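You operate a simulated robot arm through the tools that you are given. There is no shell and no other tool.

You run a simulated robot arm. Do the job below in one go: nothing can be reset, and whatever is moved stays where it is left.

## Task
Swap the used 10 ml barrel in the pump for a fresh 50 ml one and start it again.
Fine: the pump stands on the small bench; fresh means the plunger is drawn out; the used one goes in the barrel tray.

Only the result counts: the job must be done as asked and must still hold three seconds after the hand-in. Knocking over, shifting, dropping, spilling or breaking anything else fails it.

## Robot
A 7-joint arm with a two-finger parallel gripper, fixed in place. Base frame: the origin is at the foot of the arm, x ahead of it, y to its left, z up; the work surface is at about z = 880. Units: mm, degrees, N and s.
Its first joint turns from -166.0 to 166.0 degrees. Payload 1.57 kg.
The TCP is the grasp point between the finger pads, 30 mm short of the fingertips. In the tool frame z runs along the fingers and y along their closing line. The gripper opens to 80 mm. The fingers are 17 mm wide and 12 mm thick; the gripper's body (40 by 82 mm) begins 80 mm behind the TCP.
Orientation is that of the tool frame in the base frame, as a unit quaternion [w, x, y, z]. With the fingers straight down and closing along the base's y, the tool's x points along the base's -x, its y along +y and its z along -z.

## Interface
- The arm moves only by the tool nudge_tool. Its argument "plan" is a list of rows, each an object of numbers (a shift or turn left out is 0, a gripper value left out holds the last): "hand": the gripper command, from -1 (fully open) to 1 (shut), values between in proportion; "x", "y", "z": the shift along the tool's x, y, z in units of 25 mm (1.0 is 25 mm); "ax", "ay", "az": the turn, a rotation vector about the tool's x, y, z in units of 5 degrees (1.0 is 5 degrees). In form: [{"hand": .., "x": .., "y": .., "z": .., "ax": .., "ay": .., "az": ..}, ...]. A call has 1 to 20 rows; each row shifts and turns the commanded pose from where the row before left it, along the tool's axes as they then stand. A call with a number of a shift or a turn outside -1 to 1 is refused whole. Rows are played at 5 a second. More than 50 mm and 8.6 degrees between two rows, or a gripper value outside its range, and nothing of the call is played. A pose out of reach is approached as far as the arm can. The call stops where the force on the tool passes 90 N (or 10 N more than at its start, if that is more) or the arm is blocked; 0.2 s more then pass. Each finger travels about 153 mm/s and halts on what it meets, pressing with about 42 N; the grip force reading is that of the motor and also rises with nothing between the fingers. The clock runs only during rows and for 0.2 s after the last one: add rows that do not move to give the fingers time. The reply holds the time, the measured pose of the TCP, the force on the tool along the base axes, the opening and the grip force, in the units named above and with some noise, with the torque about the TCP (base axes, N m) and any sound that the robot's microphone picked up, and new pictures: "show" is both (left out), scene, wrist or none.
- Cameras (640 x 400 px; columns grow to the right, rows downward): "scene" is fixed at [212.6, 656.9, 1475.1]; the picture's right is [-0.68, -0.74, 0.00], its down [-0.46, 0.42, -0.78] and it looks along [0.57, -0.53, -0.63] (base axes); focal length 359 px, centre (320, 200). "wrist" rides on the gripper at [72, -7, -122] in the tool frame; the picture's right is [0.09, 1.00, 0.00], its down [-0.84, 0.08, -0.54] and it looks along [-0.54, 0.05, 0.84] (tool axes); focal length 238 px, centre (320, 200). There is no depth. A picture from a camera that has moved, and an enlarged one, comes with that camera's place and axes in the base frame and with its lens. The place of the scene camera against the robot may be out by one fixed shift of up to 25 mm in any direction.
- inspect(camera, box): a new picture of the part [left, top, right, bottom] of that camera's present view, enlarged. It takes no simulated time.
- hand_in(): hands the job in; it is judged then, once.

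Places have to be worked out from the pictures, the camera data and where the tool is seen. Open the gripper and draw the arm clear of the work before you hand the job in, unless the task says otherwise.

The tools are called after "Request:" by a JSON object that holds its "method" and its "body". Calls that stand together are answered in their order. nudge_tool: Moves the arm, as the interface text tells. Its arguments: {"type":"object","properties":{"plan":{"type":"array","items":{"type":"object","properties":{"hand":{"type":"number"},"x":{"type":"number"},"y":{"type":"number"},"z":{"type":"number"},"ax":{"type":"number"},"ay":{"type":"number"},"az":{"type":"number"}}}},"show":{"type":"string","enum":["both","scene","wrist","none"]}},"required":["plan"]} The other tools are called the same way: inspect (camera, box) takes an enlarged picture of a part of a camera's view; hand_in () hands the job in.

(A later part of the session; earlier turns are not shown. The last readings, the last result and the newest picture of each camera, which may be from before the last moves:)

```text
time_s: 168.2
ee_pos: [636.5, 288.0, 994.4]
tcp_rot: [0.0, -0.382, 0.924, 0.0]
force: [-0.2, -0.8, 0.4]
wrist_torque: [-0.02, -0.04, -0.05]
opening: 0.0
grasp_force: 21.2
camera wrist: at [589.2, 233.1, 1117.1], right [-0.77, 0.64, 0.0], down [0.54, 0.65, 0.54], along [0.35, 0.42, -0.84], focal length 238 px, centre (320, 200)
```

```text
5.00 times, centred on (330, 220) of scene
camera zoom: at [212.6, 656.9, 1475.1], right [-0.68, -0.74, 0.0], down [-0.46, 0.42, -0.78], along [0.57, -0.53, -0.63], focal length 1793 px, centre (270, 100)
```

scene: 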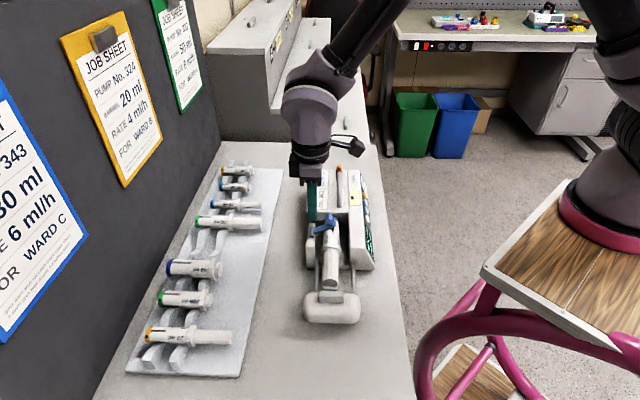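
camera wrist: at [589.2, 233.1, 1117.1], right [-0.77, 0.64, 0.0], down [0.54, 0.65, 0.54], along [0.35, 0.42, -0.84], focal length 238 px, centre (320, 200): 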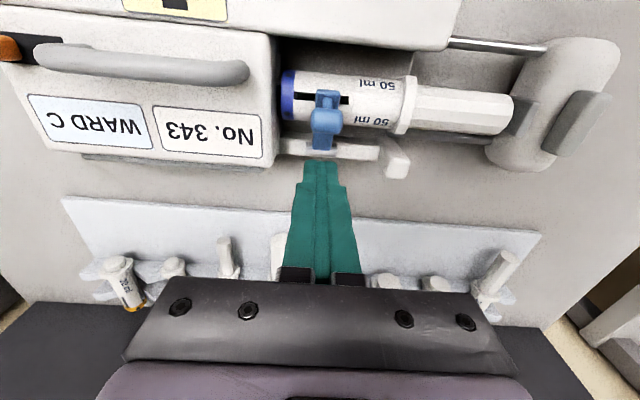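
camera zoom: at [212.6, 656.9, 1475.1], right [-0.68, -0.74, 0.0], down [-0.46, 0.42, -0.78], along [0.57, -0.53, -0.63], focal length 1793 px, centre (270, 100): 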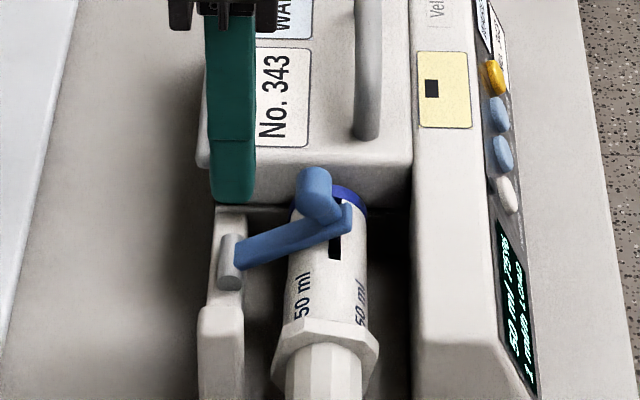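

The clamp dropped onto the barrel and the display reads "50 ml … LOAD". Next I bring the carriage up to the plunger: rise and go over the carriage lever.

Request:
{"method": "nudge_tool", "body": {"plan": [{"z": -1}, {"z": -1}, {"z": -0.6, "hand": -0.1}, {"y": 0.9, "x": 0.21}, {"y": 0.9, "x": 0.21}, {"y": 0.9, "x": 0.21}, {"y": 0.9, "x": 0.21}, {"y": 0.9, "x": 0.21}, {"y": 0.9, "x": 0.21}, {"y": 0.9, "x": 0.21}, {"y": 0.72, "x": 0.21}, {}]}}

Request:
{"method": "inspect", "body": {"camera": "wrist", "box": [180, 60, 420, 220]}}

Request:
{"method": "inspect", "body": {"camera": "scene", "box": [290, 190, 390, 330]}}

```text
time_s: 170.8
ee_pos: [482.6, 383.6, 1059.5]
tcp_rot: [0.0, -0.383, 0.924, 0.0]
force: [-0.2, 0.5, -0.1]
wrist_torque: [-0.02, 0.01, 0.0]
opening: 43.9
grasp_force: 0.1
camera wrist: at [434.7, 329.1, 1182.1], right [-0.77, 0.64, 0.0], down [0.54, 0.65, 0.54], along [0.35, 0.42, -0.84], focal length 238 px, centre (320, 200)
```

scene: 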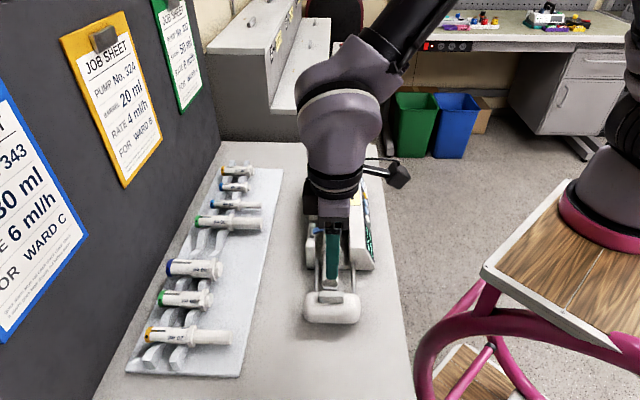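
wrist: 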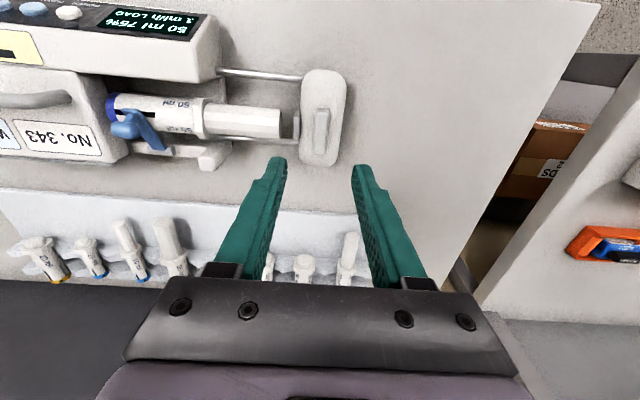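

```text
2.50 times, centred on (300, 140) of wrist
camera zoom: at [434.7, 329.1, 1182.1], right [-0.77, 0.64, 0.0], down [0.54, 0.65, 0.54], along [0.35, 0.42, -0.84], focal length 596 px, centre (370, 350)
```

zoom: 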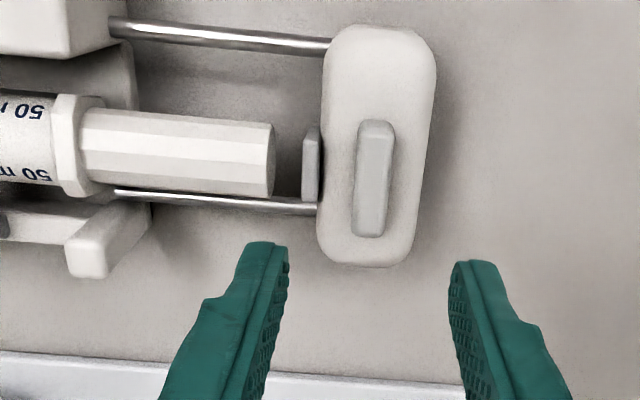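

```text
2.86 times, centred on (340, 260) of scene
camera zoom: at [212.6, 656.9, 1475.1], right [-0.68, -0.74, 0.0], down [-0.46, 0.42, -0.78], along [0.57, -0.53, -0.63], focal length 1025 px, centre (263, 29)
```

zoom: 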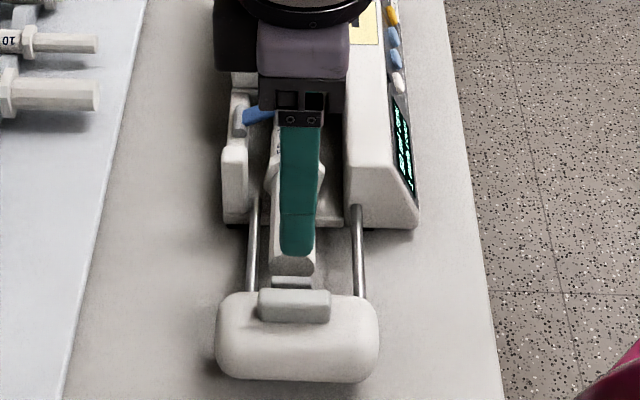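

There is about 12 mm between the plunger end and the pusher plate. I descend over the lever and pinch it.

Request:
{"method": "nudge_tool", "body": {"plan": [{"y": 0.05, "z": 0.9}, {"z": 0.9}, {"z": 0.9}, {"z": 0.96}, {}, {"hand": 1}, {}, {}], "show": "wrist"}}

Request:
{"method": "inspect", "body": {"camera": "wrist", "box": [180, 60, 420, 220]}}

```text
time_s: 172.6
ee_pos: [481.9, 385.9, 968.3]
tcp_rot: [-0.001, -0.383, 0.924, 0.0]
force: [-0.2, 0.4, 0.7]
wrist_torque: [0.36, -0.33, 0.07]
opening: 13.3
grasp_force: 29.7
camera wrist: at [434.3, 329.8, 1090.5], right [-0.77, 0.64, 0.0], down [0.54, 0.65, 0.54], along [0.35, 0.42, -0.84], focal length 238 px, centre (320, 200)
```

wrist: 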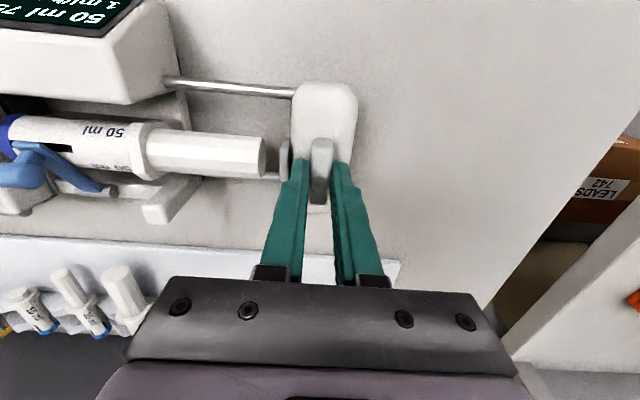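

```text
2.50 times, centred on (300, 140) of wrist
camera zoom: at [434.3, 329.8, 1090.5], right [-0.77, 0.64, 0.0], down [0.54, 0.65, 0.54], along [0.35, 0.42, -0.84], focal length 596 px, centre (370, 350)
```

zoom: 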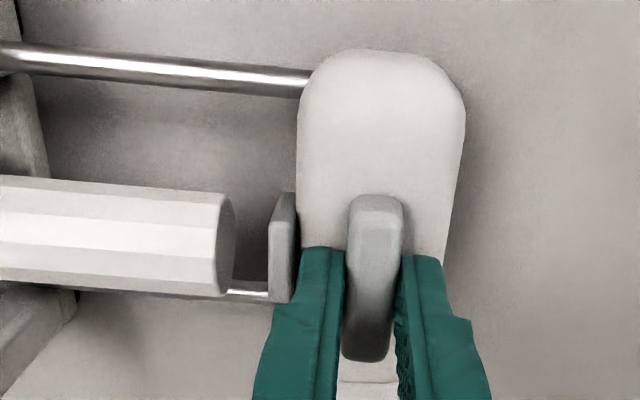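

Pinched. The gap is about 9–10 mm. I push the carriage in 7.5 mm, then by 1 mm steps until the force shows contact.

Request:
{"method": "nudge_tool", "body": {"plan": [{"y": -0.1}, {"y": -0.1}, {"y": -0.08}, {}], "show": "wrist"}}

Request:
{"method": "inspect", "body": {"camera": "wrist", "box": [180, 60, 420, 220]}}

```text
time_s: 173.6
ee_pos: [487.4, 378.8, 966.8]
tcp_rot: [0.0, -0.383, 0.924, 0.0]
force: [0.1, 1.9, -0.7]
wrist_torque: [0.03, -0.01, 0.09]
opening: 13.7
grasp_force: 29.9
camera wrist: at [439.1, 324.0, 1090.5], right [-0.77, 0.64, 0.0], down [0.54, 0.65, 0.54], along [0.35, 0.42, -0.84], focal length 238 px, centre (320, 200)
```

wrist: 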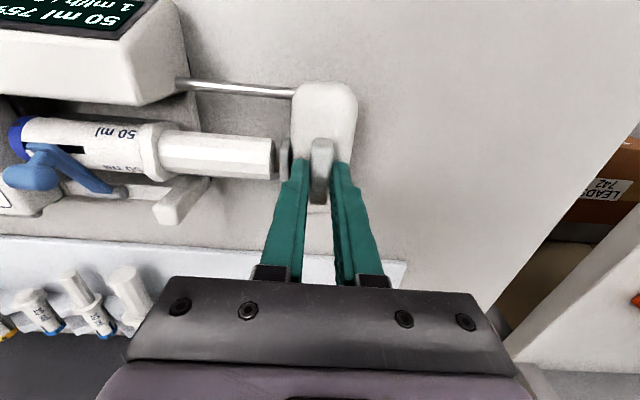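

```text
2.50 times, centred on (300, 140) of wrist
camera zoom: at [439.1, 324.0, 1090.5], right [-0.77, 0.64, 0.0], down [0.54, 0.65, 0.54], along [0.35, 0.42, -0.84], focal length 596 px, centre (370, 350)
```

zoom: 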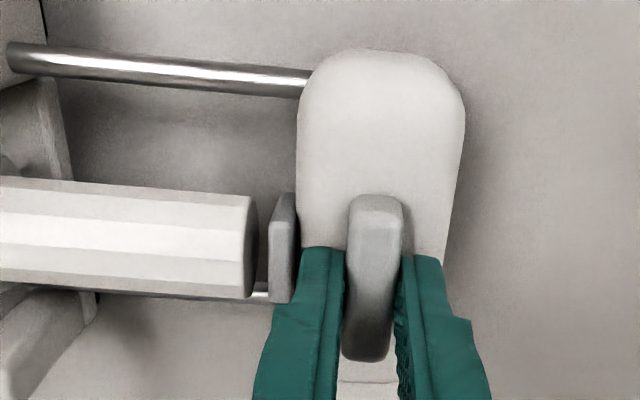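

Request:
{"method": "nudge_tool", "body": {"plan": [{"y": -0.04}, {"y": -0.04}, {}], "show": "none"}}

Request:
{"method": "nudge_tool", "body": {"plan": [{"y": -0.04}, {}], "show": "wrist"}}

Request:
{"method": "inspect", "body": {"camera": "wrist", "box": [180, 60, 420, 220]}}

Request:
{"method": "inspect", "body": {"camera": "wrist", "box": [0, 0, 160, 60]}}

```text
time_s: 174.4
ee_pos: [487.9, 377.0, 968.4]
tcp_rot: [0.0, -0.383, 0.924, 0.001]
force: [0.7, 1.4, 0.1]
wrist_torque: [-0.02, 0.05, 0.1]
opening: 13.2
grasp_force: 29.5
```

```text
time_s: 175.0
ee_pos: [488.5, 376.2, 969.0]
tcp_rot: [0.001, -0.382, 0.924, 0.0]
force: [-0.8, 0.4, -0.5]
wrist_torque: [0.16, 0.23, 0.27]
opening: 13.3
grasp_force: 29.7
camera wrist: at [441.2, 321.5, 1090.9], right [-0.77, 0.64, 0.0], down [0.54, 0.65, 0.54], along [0.35, 0.42, -0.84], focal length 238 px, centre (320, 200)
```

wrist: 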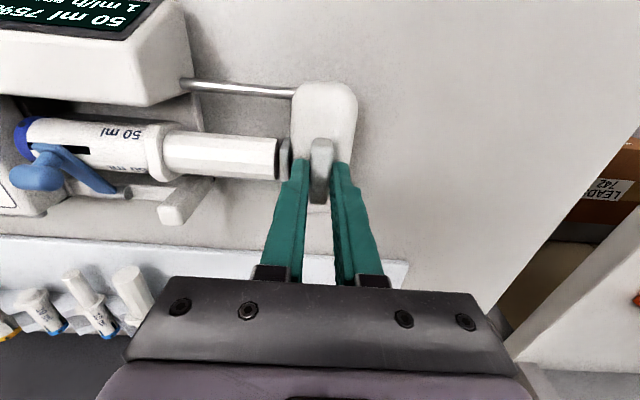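

```text
2.50 times, centred on (300, 140) of wrist
camera zoom: at [441.2, 321.5, 1090.9], right [-0.77, 0.64, 0.0], down [0.54, 0.65, 0.54], along [0.35, 0.42, -0.84], focal length 596 px, centre (370, 350)
```

zoom: 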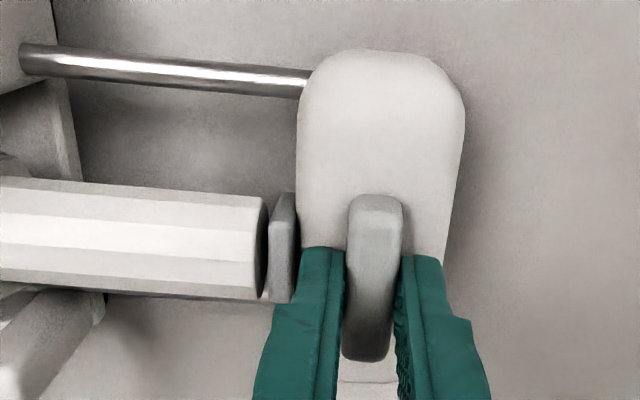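

```text
4.00 times, centred on (80, 30) of wrist
camera zoom: at [441.2, 321.5, 1090.9], right [-0.77, 0.64, 0.0], down [0.54, 0.65, 0.54], along [0.35, 0.42, -0.84], focal length 953 px, centre (1280, 880)
```

zoom: 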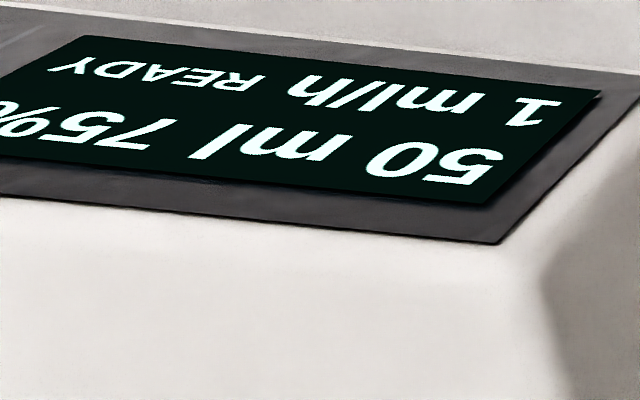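

The display now shows "50 ml … READY". I add half a millimetre so the plate surely touches, then release the lever.

Request:
{"method": "nudge_tool", "body": {"plan": [{"y": -0.02}, {}, {"hand": 0.1}, {}, {"z": -0.5}, {"z": -0.9}, {"z": -0.9}, {"z": -0.9}, {}]}}

Request:
{"method": "inspect", "body": {"camera": "wrist", "box": [60, 0, 360, 180]}}

Request:
{"method": "inspect", "body": {"camera": "scene", "box": [280, 150, 390, 290]}}

```text
time_s: 177.0
ee_pos: [487.6, 377.2, 1048.6]
tcp_rot: [0.0, -0.383, 0.924, 0.001]
force: [0.3, -0.5, 0.0]
wrist_torque: [-0.01, -0.01, 0.02]
opening: 36.1
grasp_force: 0.0
camera wrist: at [440.8, 322.2, 1171.1], right [-0.77, 0.64, 0.0], down [0.54, 0.65, 0.54], along [0.35, 0.42, -0.84], focal length 238 px, centre (320, 200)
```

scene: 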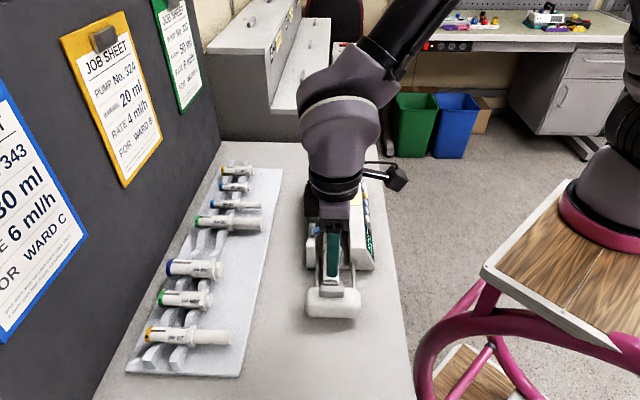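
wrist: 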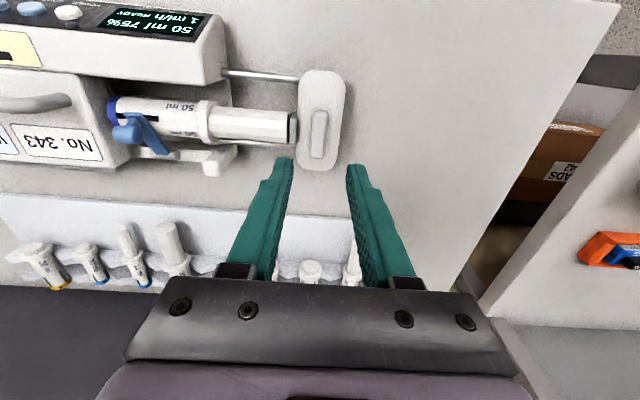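

```text
2.13 times, centred on (210, 90) of wrist
camera zoom: at [440.8, 322.2, 1171.1], right [-0.77, 0.64, 0.0], down [0.54, 0.65, 0.54], along [0.35, 0.42, -0.84], focal length 508 px, centre (555, 435)
```

zoom: 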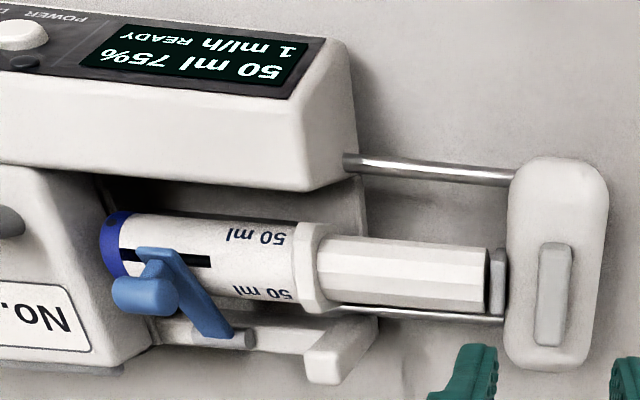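

```text
2.86 times, centred on (335, 220) of scene
camera zoom: at [212.6, 656.9, 1475.1], right [-0.68, -0.74, 0.0], down [-0.46, 0.42, -0.78], along [0.57, -0.53, -0.63], focal length 1025 px, centre (277, 143)
```

zoom: 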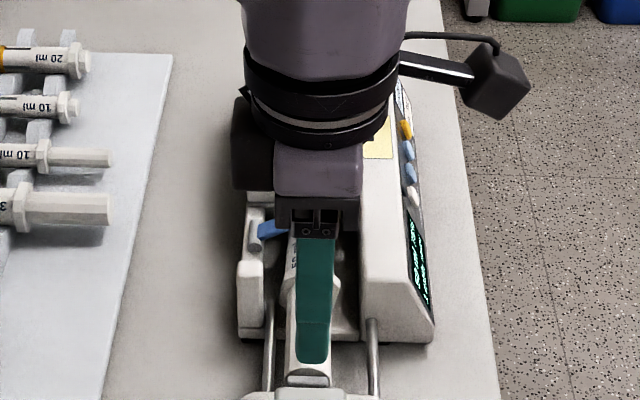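

READY holds and the plate is on the plunger. Now I check how far the pump stands from where it began; I move the arm aside for a clear scene view.

Request:
{"method": "nudge_tool", "body": {"plan": [{"z": -1}, {"z": -1}, {"y": 1}, {"y": 1}, {"y": 1}, {"y": 1}, {"y": 1}, {"y": 1}, {}], "show": "scene"}}

Request:
{"method": "inspect", "body": {"camera": "scene", "box": [280, 150, 390, 290]}}

Request:
{"method": "inspect", "body": {"camera": "scene", "box": [120, 250, 290, 380]}}

```text
time_s: 179.0
ee_pos: [381.1, 483.5, 1097.5]
tcp_rot: [0.0, -0.383, 0.924, -0.001]
force: [-0.1, -0.8, 0.3]
wrist_torque: [0.0, -0.03, -0.02]
opening: 36.2
grasp_force: 0.1
```

scene: 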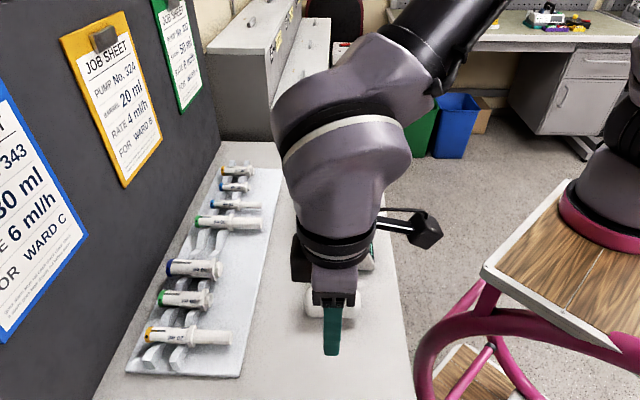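

```text
2.86 times, centred on (335, 220) of scene
camera zoom: at [212.6, 656.9, 1475.1], right [-0.68, -0.74, 0.0], down [-0.46, 0.42, -0.78], along [0.57, -0.53, -0.63], focal length 1025 px, centre (277, 143)
```

zoom: 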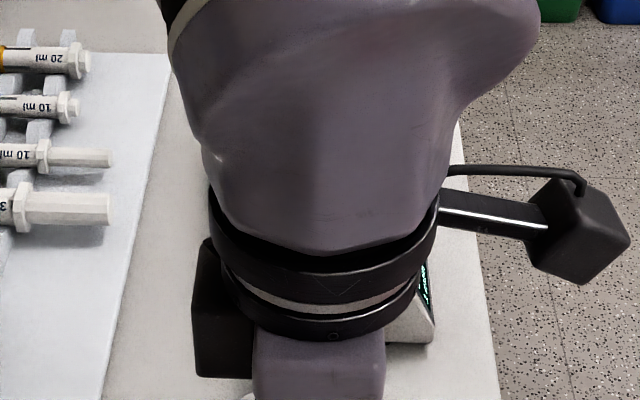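

```text
3.08 times, centred on (205, 315) of scene
camera zoom: at [212.6, 656.9, 1475.1], right [-0.68, -0.74, 0.0], down [-0.46, 0.42, -0.78], along [0.57, -0.53, -0.63], focal length 1104 px, centre (674, -154)
```

zoom: 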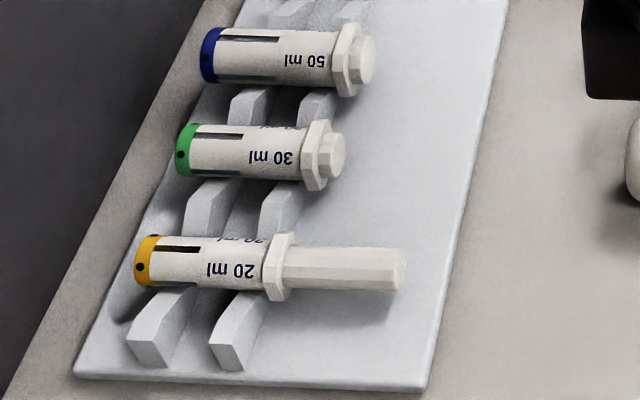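

That blocked the view. The tray itself is unchanged. I go instead to the far end above the handle and turn for the handle grip.

Request:
{"method": "nudge_tool", "body": {"plan": [{"y": -1}, {"y": -1}, {"y": -1}, {"y": -1}, {"y": -1}, {"y": -1}, {"y": -1}, {"y": -1}, {"y": -1}, {"y": -1}, {"y": -1}, {"y": -1}, {"y": -1}, {"y": -1}, {"y": -1}, {"y": -0.6}, {}], "show": "none"}}

Request:
{"method": "nudge_tool", "body": {"plan": [{"az": 1, "hand": 0}, {"az": 1}, {"az": 1}, {"az": 1}, {"az": 1}, {"az": 1}, {"az": 1}, {"az": 1}, {"az": 1}, {"az": 1}, {"az": 1}, {"az": 1}, {"az": 1}, {"az": 1}, {"az": 1}, {"az": 1}, {"az": 1}, {"az": 1}, {}]}}

Request:
{"method": "inspect", "body": {"camera": "scene", "box": [280, 150, 390, 290]}}

Request:
{"method": "inspect", "body": {"camera": "wrist", "box": [200, 40, 440, 220]}}

```text
time_s: 182.6
ee_pos: [659.6, 208.4, 1099.7]
tcp_rot: [0.0, -0.383, 0.924, 0.0]
force: [-0.9, 0.4, 0.3]
wrist_torque: [0.02, 0.0, -0.03]
opening: 35.9
grasp_force: 0.0
```

```text
time_s: 186.6
ee_pos: [658.1, 206.5, 1098.3]
tcp_rot: [0.0, 0.383, 0.924, -0.001]
force: [1.2, -0.5, 0.6]
wrist_torque: [0.02, 0.01, -0.03]
opening: 39.7
grasp_force: 0.1
camera wrist: at [602.1, 254.0, 1220.3], right [0.64, 0.77, 0.0], down [0.65, -0.54, 0.54], along [0.42, -0.35, -0.84], focal length 238 px, centre (320, 200)
```

scene: 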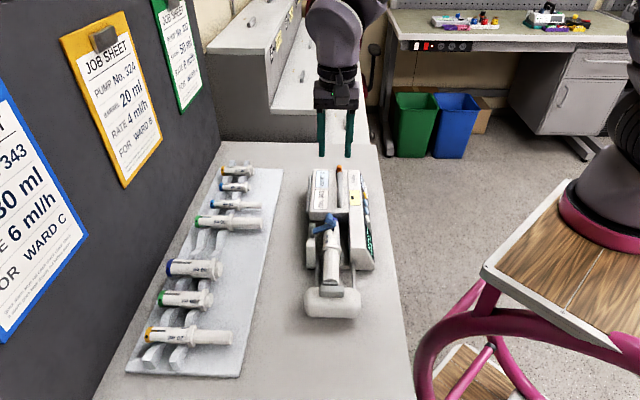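
wrist: 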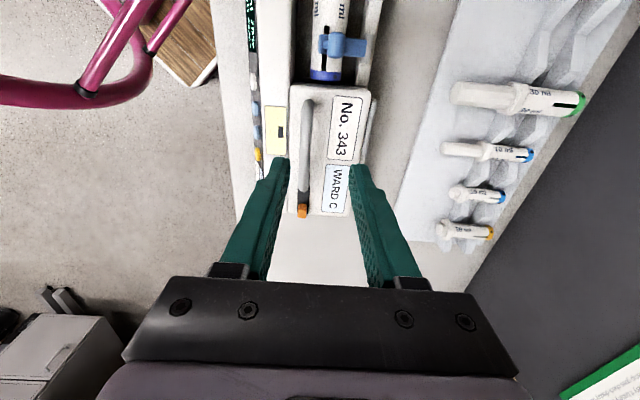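

```text
2.86 times, centred on (335, 220) of scene
camera zoom: at [212.6, 656.9, 1475.1], right [-0.68, -0.74, 0.0], down [-0.46, 0.42, -0.78], along [0.57, -0.53, -0.63], focal length 1025 px, centre (277, 143)
```

zoom: 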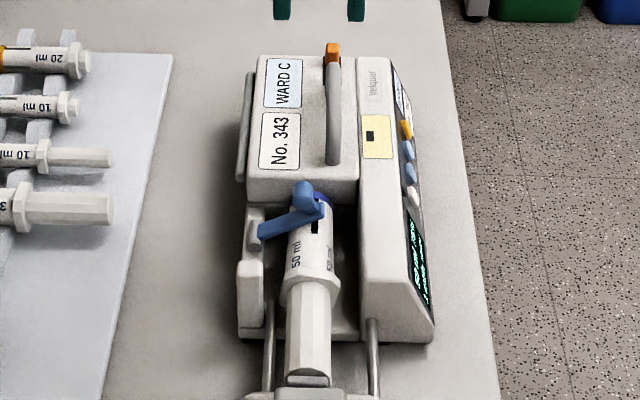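

```text
2.22 times, centred on (320, 130) of wrist
camera zoom: at [602.1, 254.0, 1220.3], right [0.64, 0.77, 0.0], down [0.65, -0.54, 0.54], along [0.42, -0.35, -0.84], focal length 530 px, centre (320, 356)
```

zoom: 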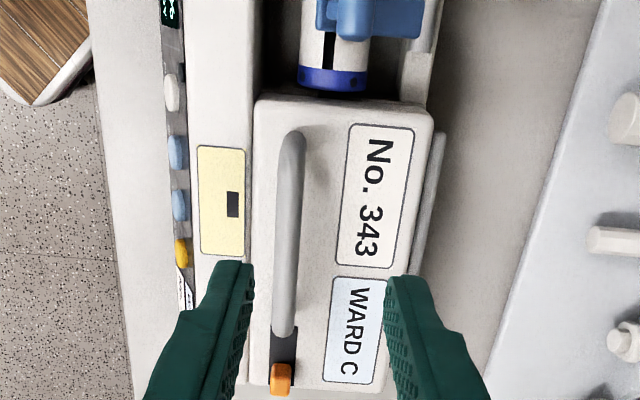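

Request:
{"method": "inspect", "body": {"camera": "scene", "box": [285, 150, 385, 220]}}

Request:
{"method": "inspect", "body": {"camera": "scene", "box": [285, 210, 385, 290]}}

```text
5.71 times, centred on (335, 185) of scene
camera zoom: at [212.6, 656.9, 1475.1], right [-0.68, -0.74, 0.0], down [-0.46, 0.42, -0.78], along [0.57, -0.53, -0.63], focal length 2049 px, centre (234, 286)
```

zoom: 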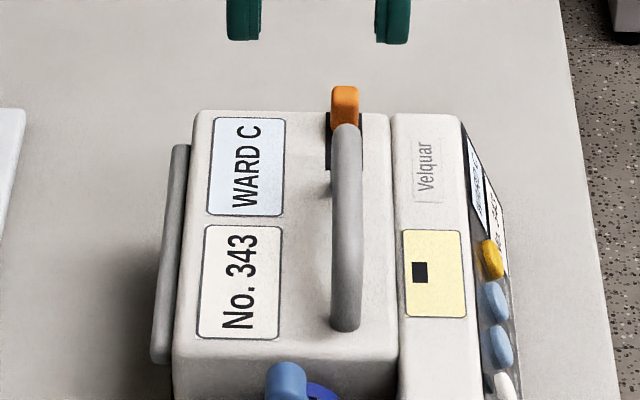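

```text
5.00 times, centred on (335, 250) of scene
camera zoom: at [212.6, 656.9, 1475.1], right [-0.68, -0.74, 0.0], down [-0.46, 0.42, -0.78], along [0.57, -0.53, -0.63], focal length 1793 px, centre (245, -50)
```

zoom: 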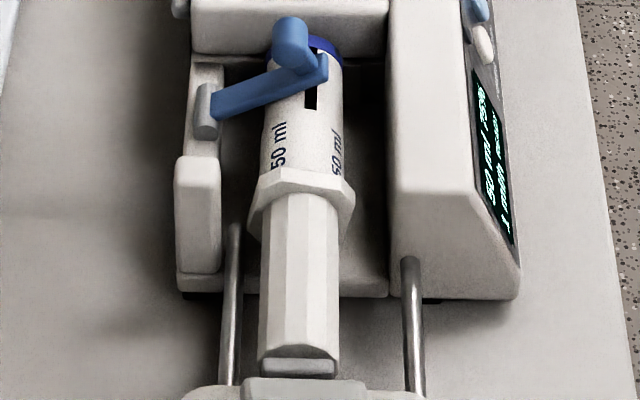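

By the same-box comparison the pump is off by about +7.6 mm along its axis and −5 mm across. I grip the handle and slide it back.

Request:
{"method": "nudge_tool", "body": {"plan": [{"y": -0.61}, {"z": 0.9}, {"z": 0.9}, {"z": 0.9}, {"z": 0.9}, {"z": 0.53}, {}], "show": "wrist"}}

Request:
{"method": "inspect", "body": {"camera": "wrist", "box": [220, 60, 420, 220]}}

```text
time_s: 188.2
ee_pos: [646.7, 196.2, 996.4]
tcp_rot: [0.0, 0.383, 0.924, -0.001]
force: [0.0, 0.6, -0.4]
wrist_torque: [0.02, 0.04, 0.0]
opening: 40.0
grasp_force: 0.1
camera wrist: at [590.6, 242.2, 1118.6], right [0.64, 0.77, 0.0], down [0.65, -0.54, 0.54], along [0.42, -0.35, -0.84], focal length 238 px, centre (320, 200)
```

wrist: 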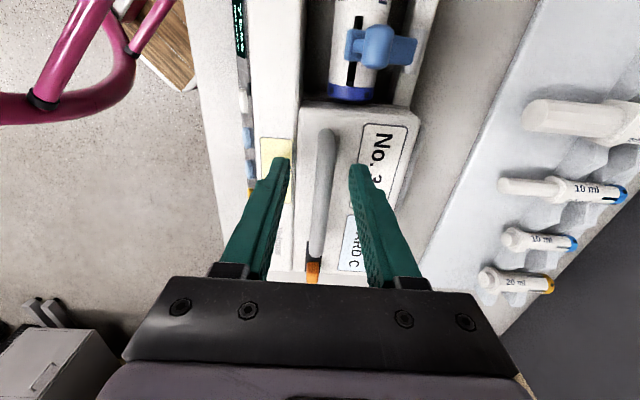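

```text
2.50 times, centred on (320, 140) of wrist
camera zoom: at [590.6, 242.2, 1118.6], right [0.64, 0.77, 0.0], down [0.65, -0.54, 0.54], along [0.42, -0.35, -0.84], focal length 596 px, centre (320, 350)
```

zoom: 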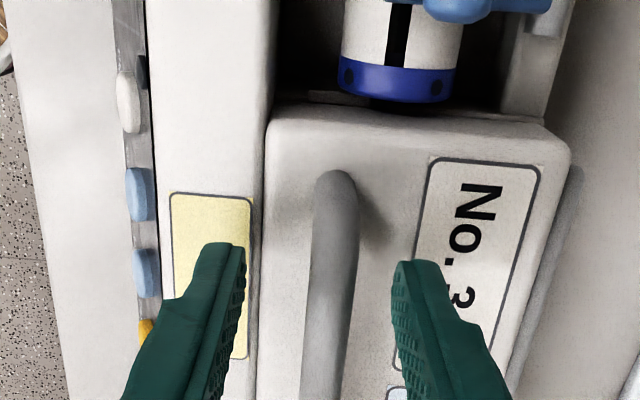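

Request:
{"method": "nudge_tool", "body": {"plan": [{"y": 0.1}, {}, {"hand": 1}, {}, {}], "show": "none"}}

```text
time_s: 189.4
ee_pos: [648.6, 197.8, 995.7]
tcp_rot: [-0.001, 0.384, 0.923, 0.0]
force: [-0.2, -0.4, -0.7]
wrist_torque: [-0.07, 0.01, 0.15]
opening: 11.8
grasp_force: 29.2
```

Request:
{"method": "nudge_tool", "body": {"plan": [{"x": -0.076, "y": 0.051, "az": 0.04}, {"x": -0.076, "y": 0.051, "az": 0.04}, {"x": -0.076, "y": 0.051}, {"x": -0.076, "y": 0.051}, {}, {}]}}

Request:
{"method": "inspect", "body": {"camera": "scene", "box": [285, 150, 385, 220]}}

Request:
{"method": "inspect", "body": {"camera": "scene", "box": [285, 210, 385, 290]}}

```text
time_s: 190.8
ee_pos: [658.1, 197.0, 995.0]
tcp_rot: [0.0, 0.386, 0.922, 0.001]
force: [-8.4, 3.6, 12.2]
wrist_torque: [0.19, 0.24, 0.05]
opening: 11.6
grasp_force: 28.8
camera wrist: at [601.9, 243.3, 1117.8], right [0.64, 0.76, 0.0], down [0.64, -0.54, 0.54], along [0.42, -0.35, -0.84], focal length 238 px, centre (320, 200)
```

scene: 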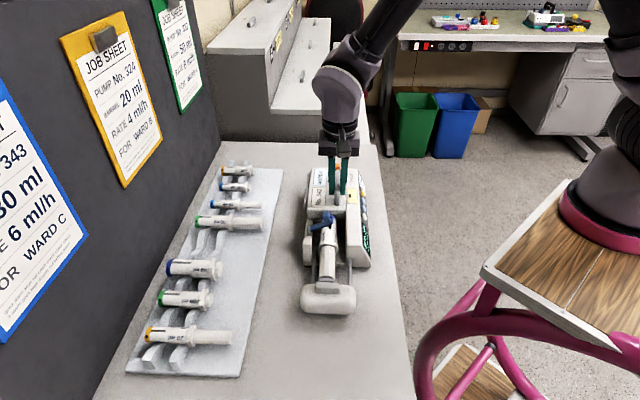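
wrist: 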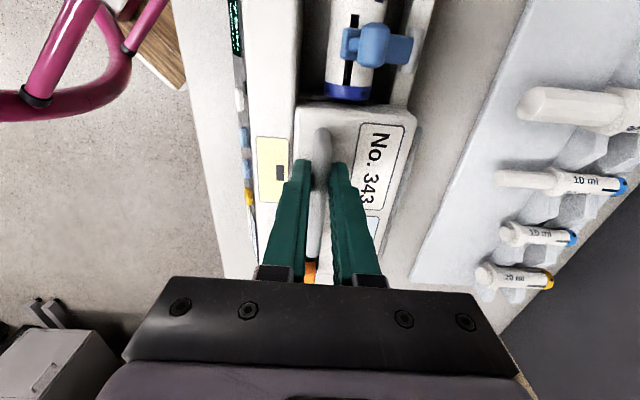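

```text
5.71 times, centred on (335, 185) of scene
camera zoom: at [212.6, 656.9, 1475.1], right [-0.68, -0.74, 0.0], down [-0.46, 0.42, -0.78], along [0.57, -0.53, -0.63], focal length 2049 px, centre (234, 286)
```

zoom: 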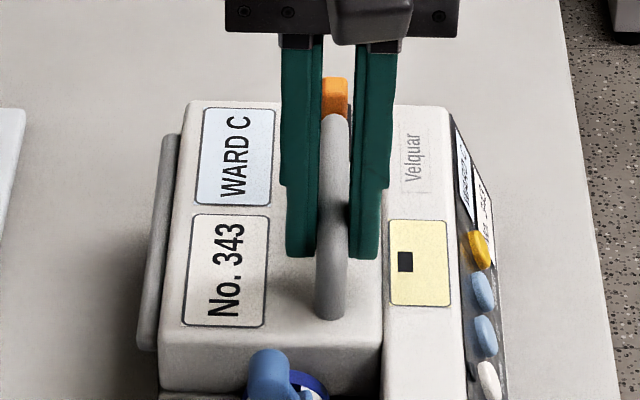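

```text
5.00 times, centred on (335, 250) of scene
camera zoom: at [212.6, 656.9, 1475.1], right [-0.68, -0.74, 0.0], down [-0.46, 0.42, -0.78], along [0.57, -0.53, -0.63], focal length 1793 px, centre (245, -50)
```

zoom: 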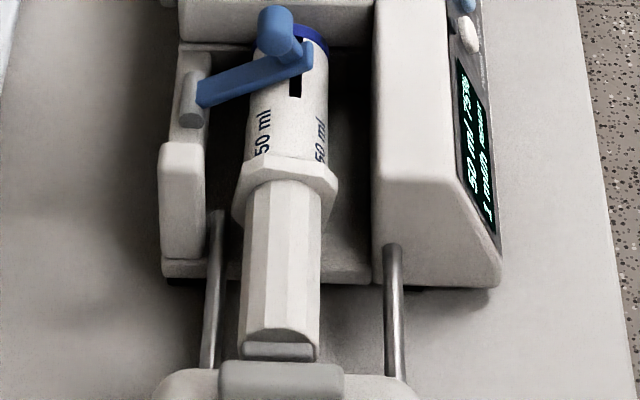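

The pump is back within about 1 mm of its starting place, still "50 ml READY". I release the handle, rise, turn back and close the fingers to press START (yellow, near a≈−377, b≈541, z≈930).

Request:
{"method": "nudge_tool", "body": {"plan": [{"hand": 0.3}, {}, {"z": -0.9}, {"z": -0.9}, {"z": -0.9}, {"z": -0.9}, {"az": -1}, {"az": -1}, {"az": -1}, {"az": -1}, {"az": -1}, {"az": -1}, {"az": -1}, {"az": -1}, {"az": -1}, {"az": -1}, {"az": -1}, {"az": -1}, {"az": -1}, {"az": -1}], "show": "none"}}

Request:
{"method": "nudge_tool", "body": {"plan": [{"az": -1, "hand": 1}, {"az": -1}, {"az": -1}, {"az": -1}, {"az": -0.08}, {"x": 0.84, "y": -0.41}, {"x": 0.84, "y": -0.41}, {"x": 0.84, "y": -0.41}, {"x": 0.84, "y": -0.41}, {"x": 0.84, "y": -0.41}, {}]}}

Request:
{"method": "inspect", "body": {"camera": "wrist", "box": [220, 20, 420, 200]}}

Request:
{"method": "inspect", "body": {"camera": "scene", "box": [285, 150, 385, 220]}}

```text
time_s: 195.0
ee_pos: [659.1, 196.2, 1085.8]
tcp_rot: [0.0, -0.214, 0.977, 0.0]
force: [0.5, -0.1, -1.0]
wrist_torque: [0.01, -0.01, -0.01]
opening: 28.1
grasp_force: 0.1
```

```text
time_s: 197.4
ee_pos: [622.3, 85.4, 1084.3]
tcp_rot: [0.0, -0.383, 0.924, 0.001]
force: [0.3, -0.3, -0.1]
wrist_torque: [0.0, 0.02, -0.03]
opening: 0.0
grasp_force: 21.3
camera wrist: at [573.9, 30.0, 1207.1], right [-0.77, 0.64, 0.0], down [0.54, 0.65, 0.54], along [0.35, 0.42, -0.84], focal length 238 px, centre (320, 200)
```

scene: 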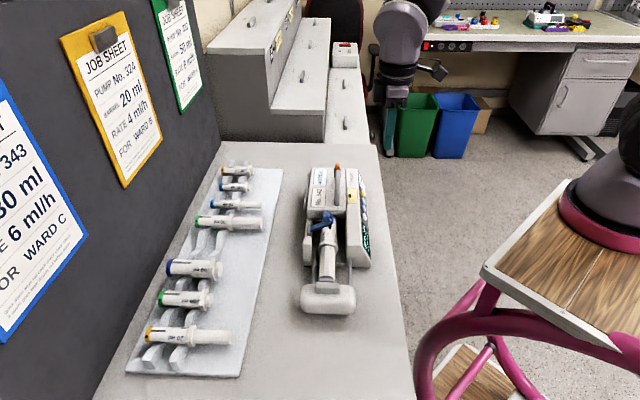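
wrist: 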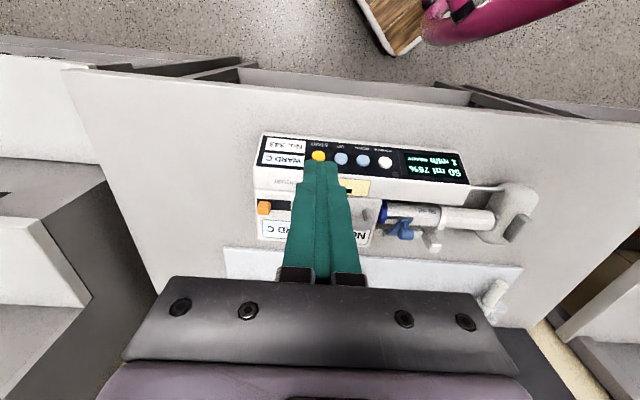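

```text
2.22 times, centred on (320, 110) of wrist
camera zoom: at [573.9, 30.0, 1207.1], right [-0.77, 0.64, 0.0], down [0.54, 0.65, 0.54], along [0.35, 0.42, -0.84], focal length 530 px, centre (320, 400)
```

zoom: 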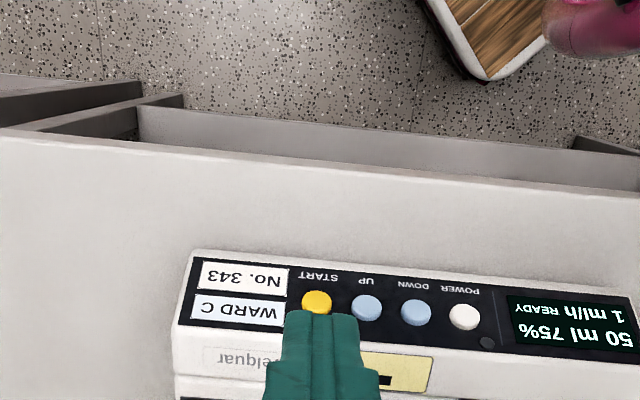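

```text
5.71 times, centred on (335, 185) of scene
camera zoom: at [212.6, 656.9, 1475.1], right [-0.68, -0.74, 0.0], down [-0.46, 0.42, -0.78], along [0.57, -0.53, -0.63], focal length 2049 px, centre (234, 286)
```

zoom: 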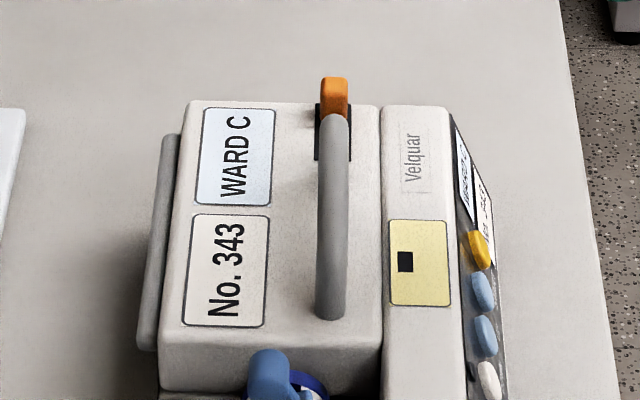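

The START button is at a≈−379, b≈542.5, z≈929 on a panel leaning about 27°. I tilt the tool by 27° to match the panel and go to a standoff 20 mm in front of the button.

Request:
{"method": "nudge_tool", "body": {"plan": [{"ay": 1}, {"ay": 1}, {"ay": 1}, {"ay": 1}, {"ay": 1}, {"ay": 0.4, "y": 0.03}, {"x": -0.625, "z": 0.789}, {"x": -0.625, "z": 0.789}, {"x": -0.625, "z": 0.789}, {"x": -0.625, "z": 0.789}, {"x": -0.6, "z": 0.75}, {}]}}

Request:
{"method": "inspect", "body": {"camera": "wrist", "box": [240, 60, 440, 200]}}

Request:
{"method": "inspect", "body": {"camera": "scene", "box": [310, 150, 410, 250]}}

```text
time_s: 200.0
ee_pos: [637.6, 104.0, 963.8]
tcp_rot: [-0.216, -0.372, 0.899, -0.089]
force: [0.1, -0.6, -0.6]
wrist_torque: [0.0, 0.01, -0.02]
opening: 0.1
grasp_force: 21.1
camera wrist: at [634.7, 93.2, 1105.5], right [-0.76, 0.65, 0.04], down [0.65, 0.76, 0.1], along [0.04, 0.11, -0.99], focal length 238 px, centre (320, 200)
```

scene: 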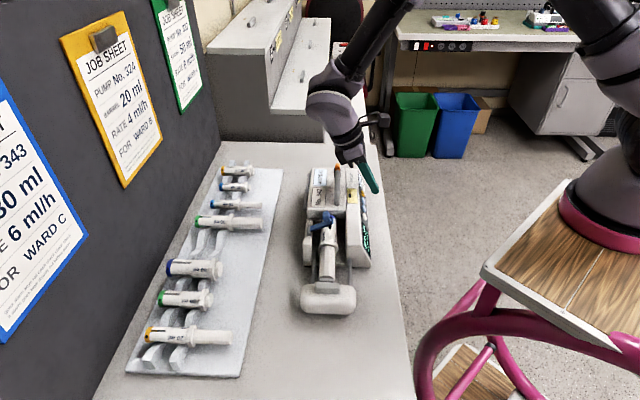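
wrist: 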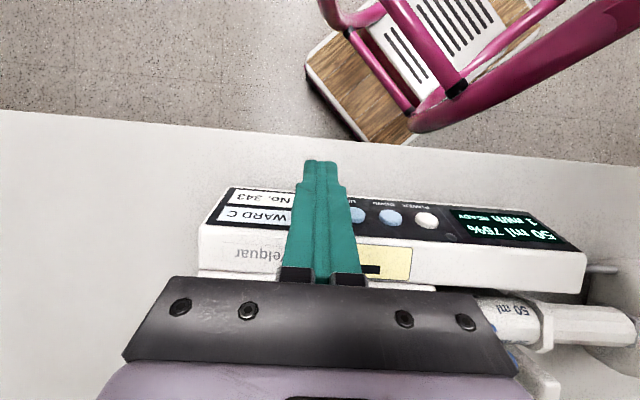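

```text
2.86 times, centred on (340, 130) of wrist
camera zoom: at [634.7, 93.2, 1105.5], right [-0.76, 0.65, 0.04], down [0.65, 0.76, 0.1], along [0.04, 0.11, -0.99], focal length 681 px, centre (263, 400)
```

zoom: 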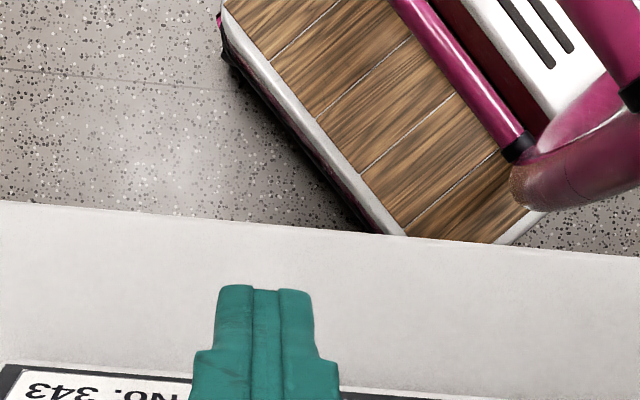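

```text
4.00 times, centred on (360, 200) of scene
camera zoom: at [212.6, 656.9, 1475.1], right [-0.68, -0.74, 0.0], down [-0.46, 0.42, -0.78], along [0.57, -0.53, -0.63], focal length 1434 px, centre (160, 200)
```

zoom: 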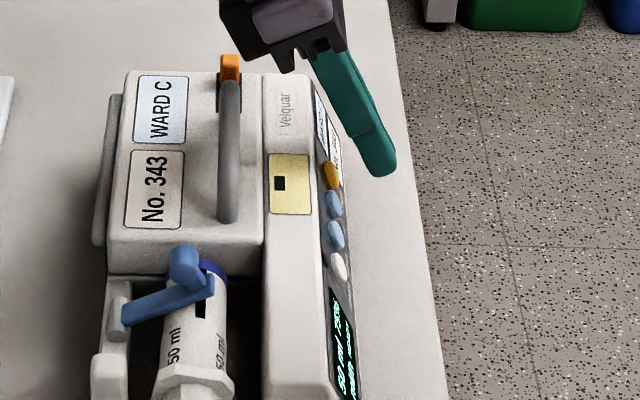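

Aligned with START in a. I close in 14 mm along the panel normal, then go by small steps watching force and display.

Request:
{"method": "nudge_tool", "body": {"plan": [{"x": -0.28}, {"x": -0.28}, {}], "show": "none"}}

Request:
{"method": "nudge_tool", "body": {"plan": [{"x": -0.06}, {}], "show": "none"}}

Request:
{"method": "inspect", "body": {"camera": "scene", "box": [330, 170, 390, 220]}}

Request:
{"method": "inspect", "body": {"camera": "wrist", "box": [260, 160, 580, 300]}}

```text
time_s: 200.8
ee_pos: [646.1, 111.5, 957.7]
tcp_rot: [-0.216, -0.372, 0.898, -0.089]
force: [-0.2, 0.2, -0.2]
wrist_torque: [-0.02, 0.01, 0.02]
opening: 0.0
grasp_force: 21.5
```

```text
time_s: 201.4
ee_pos: [647.1, 114.0, 955.9]
tcp_rot: [-0.216, -0.371, 0.898, -0.089]
force: [-0.3, -0.1, -0.2]
wrist_torque: [0.02, 0.02, 0.01]
opening: 0.0
grasp_force: 20.9
```

```text
8.00 times, centred on (360, 195) of scene
camera zoom: at [212.6, 656.9, 1475.1], right [-0.68, -0.74, 0.0], down [-0.46, 0.42, -0.78], along [0.57, -0.53, -0.63], focal length 2869 px, centre (0, 240)
```

zoom: 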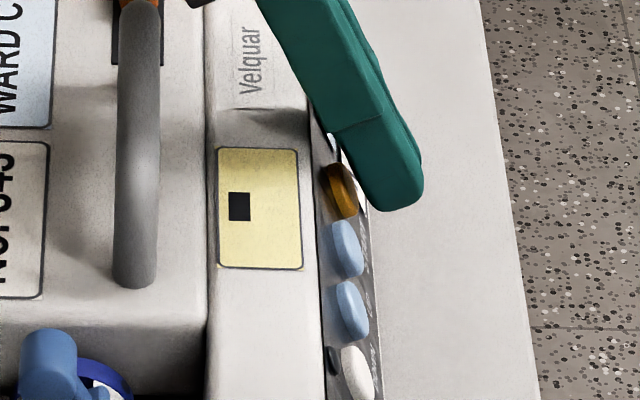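

```text
2.00 times, centred on (420, 230) of wrist
camera zoom: at [644.9, 102.9, 1098.4], right [-0.76, 0.65, 0.04], down [0.65, 0.76, 0.1], along [0.04, 0.11, -0.99], focal length 477 px, centre (120, 140)
```

zoom: 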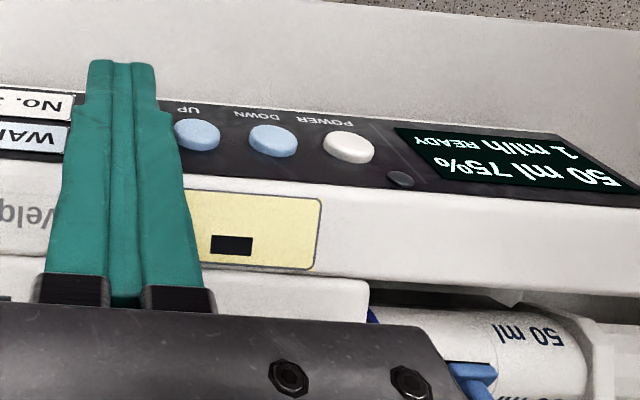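

Request:
{"method": "nudge_tool", "body": {"plan": [{"x": -0.06}, {}], "show": "none"}}

Request:
{"method": "nudge_tool", "body": {"plan": [{"x": -0.06}, {}], "show": "none"}}

Request:
{"method": "nudge_tool", "body": {"plan": [{"x": -0.05}, {}], "show": "none"}}

Request:
{"method": "inspect", "body": {"camera": "wrist", "box": [260, 160, 580, 300]}}

```text
time_s: 202.0
ee_pos: [648.7, 114.5, 954.3]
tcp_rot: [-0.215, -0.372, 0.899, -0.088]
force: [-0.2, 0.2, 0.8]
wrist_torque: [0.01, -0.01, 0.01]
opening: 0.1
grasp_force: 21.6
```

```text
time_s: 202.6
ee_pos: [650.3, 113.7, 954.8]
tcp_rot: [-0.215, -0.372, 0.899, -0.089]
force: [1.2, -0.1, -0.2]
wrist_torque: [0.0, 0.01, 0.0]
opening: 0.1
grasp_force: 21.4
```

```text
time_s: 203.2
ee_pos: [649.4, 117.2, 954.5]
tcp_rot: [-0.216, -0.372, 0.898, -0.09]
force: [0.3, -0.4, -0.4]
wrist_torque: [-0.02, 0.0, -0.01]
opening: 0.0
grasp_force: 21.5
```

```text
2.00 times, centred on (420, 230) of wrist
camera zoom: at [647.6, 105.6, 1095.8], right [-0.76, 0.65, 0.04], down [0.65, 0.76, 0.1], along [0.03, 0.11, -0.99], focal length 477 px, centre (120, 140)
```

zoom: 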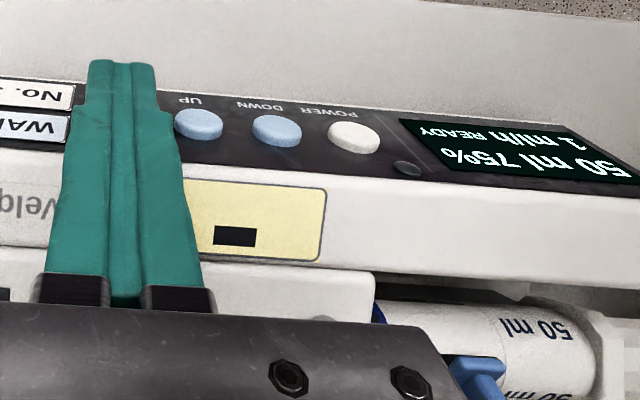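

No contact yet. Continuing in 1 mm steps.

Request:
{"method": "nudge_tool", "body": {"plan": [{"x": -0.05}, {}], "show": "none"}}

Request:
{"method": "nudge_tool", "body": {"plan": [{"x": -0.05}, {}], "show": "none"}}

Request:
{"method": "inspect", "body": {"camera": "scene", "box": [330, 170, 390, 220]}}

Request:
{"method": "inspect", "body": {"camera": "wrist", "box": [260, 160, 580, 300]}}

```text
time_s: 203.8
ee_pos: [651.2, 117.3, 952.9]
tcp_rot: [-0.216, -0.372, 0.899, -0.088]
force: [-0.8, -0.2, 0.0]
wrist_torque: [-0.06, 0.0, 0.01]
opening: 0.2
grasp_force: 21.5
```

```text
time_s: 204.4
ee_pos: [651.6, 118.1, 953.0]
tcp_rot: [-0.215, -0.372, 0.899, -0.089]
force: [-0.6, -0.7, 0.7]
wrist_torque: [-0.01, 0.01, 0.0]
opening: 0.3
grasp_force: 21.5
heard: click
```

```text
8.00 times, centred on (360, 195) of scene
camera zoom: at [212.6, 656.9, 1475.1], right [-0.68, -0.74, 0.0], down [-0.46, 0.42, -0.78], along [0.57, -0.53, -0.63], focal length 2869 px, centre (0, 240)
```

zoom: 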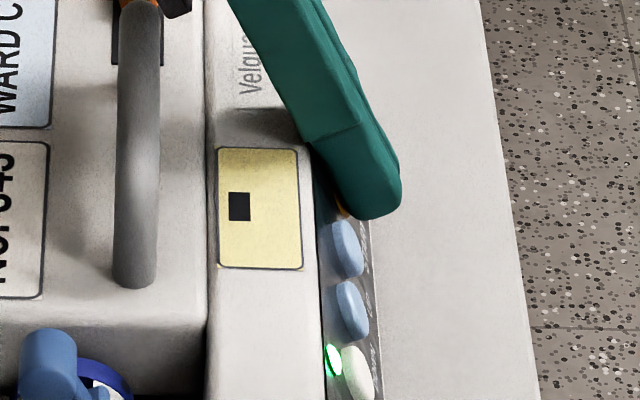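

```text
2.00 times, centred on (420, 230) of wrist
camera zoom: at [649.2, 107.2, 1094.9], right [-0.76, 0.65, 0.04], down [0.65, 0.76, 0.1], along [0.04, 0.11, -0.99], focal length 477 px, centre (120, 140)
```

zoom: 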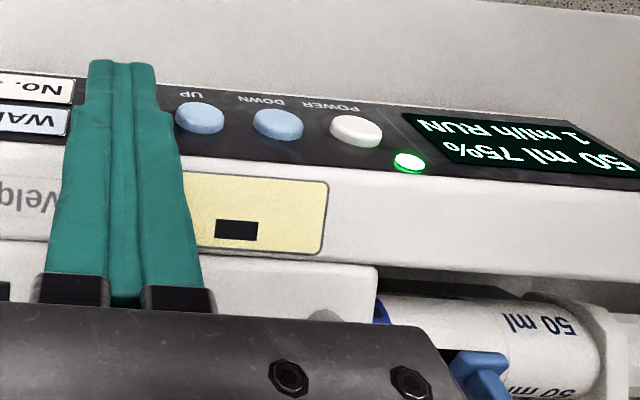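

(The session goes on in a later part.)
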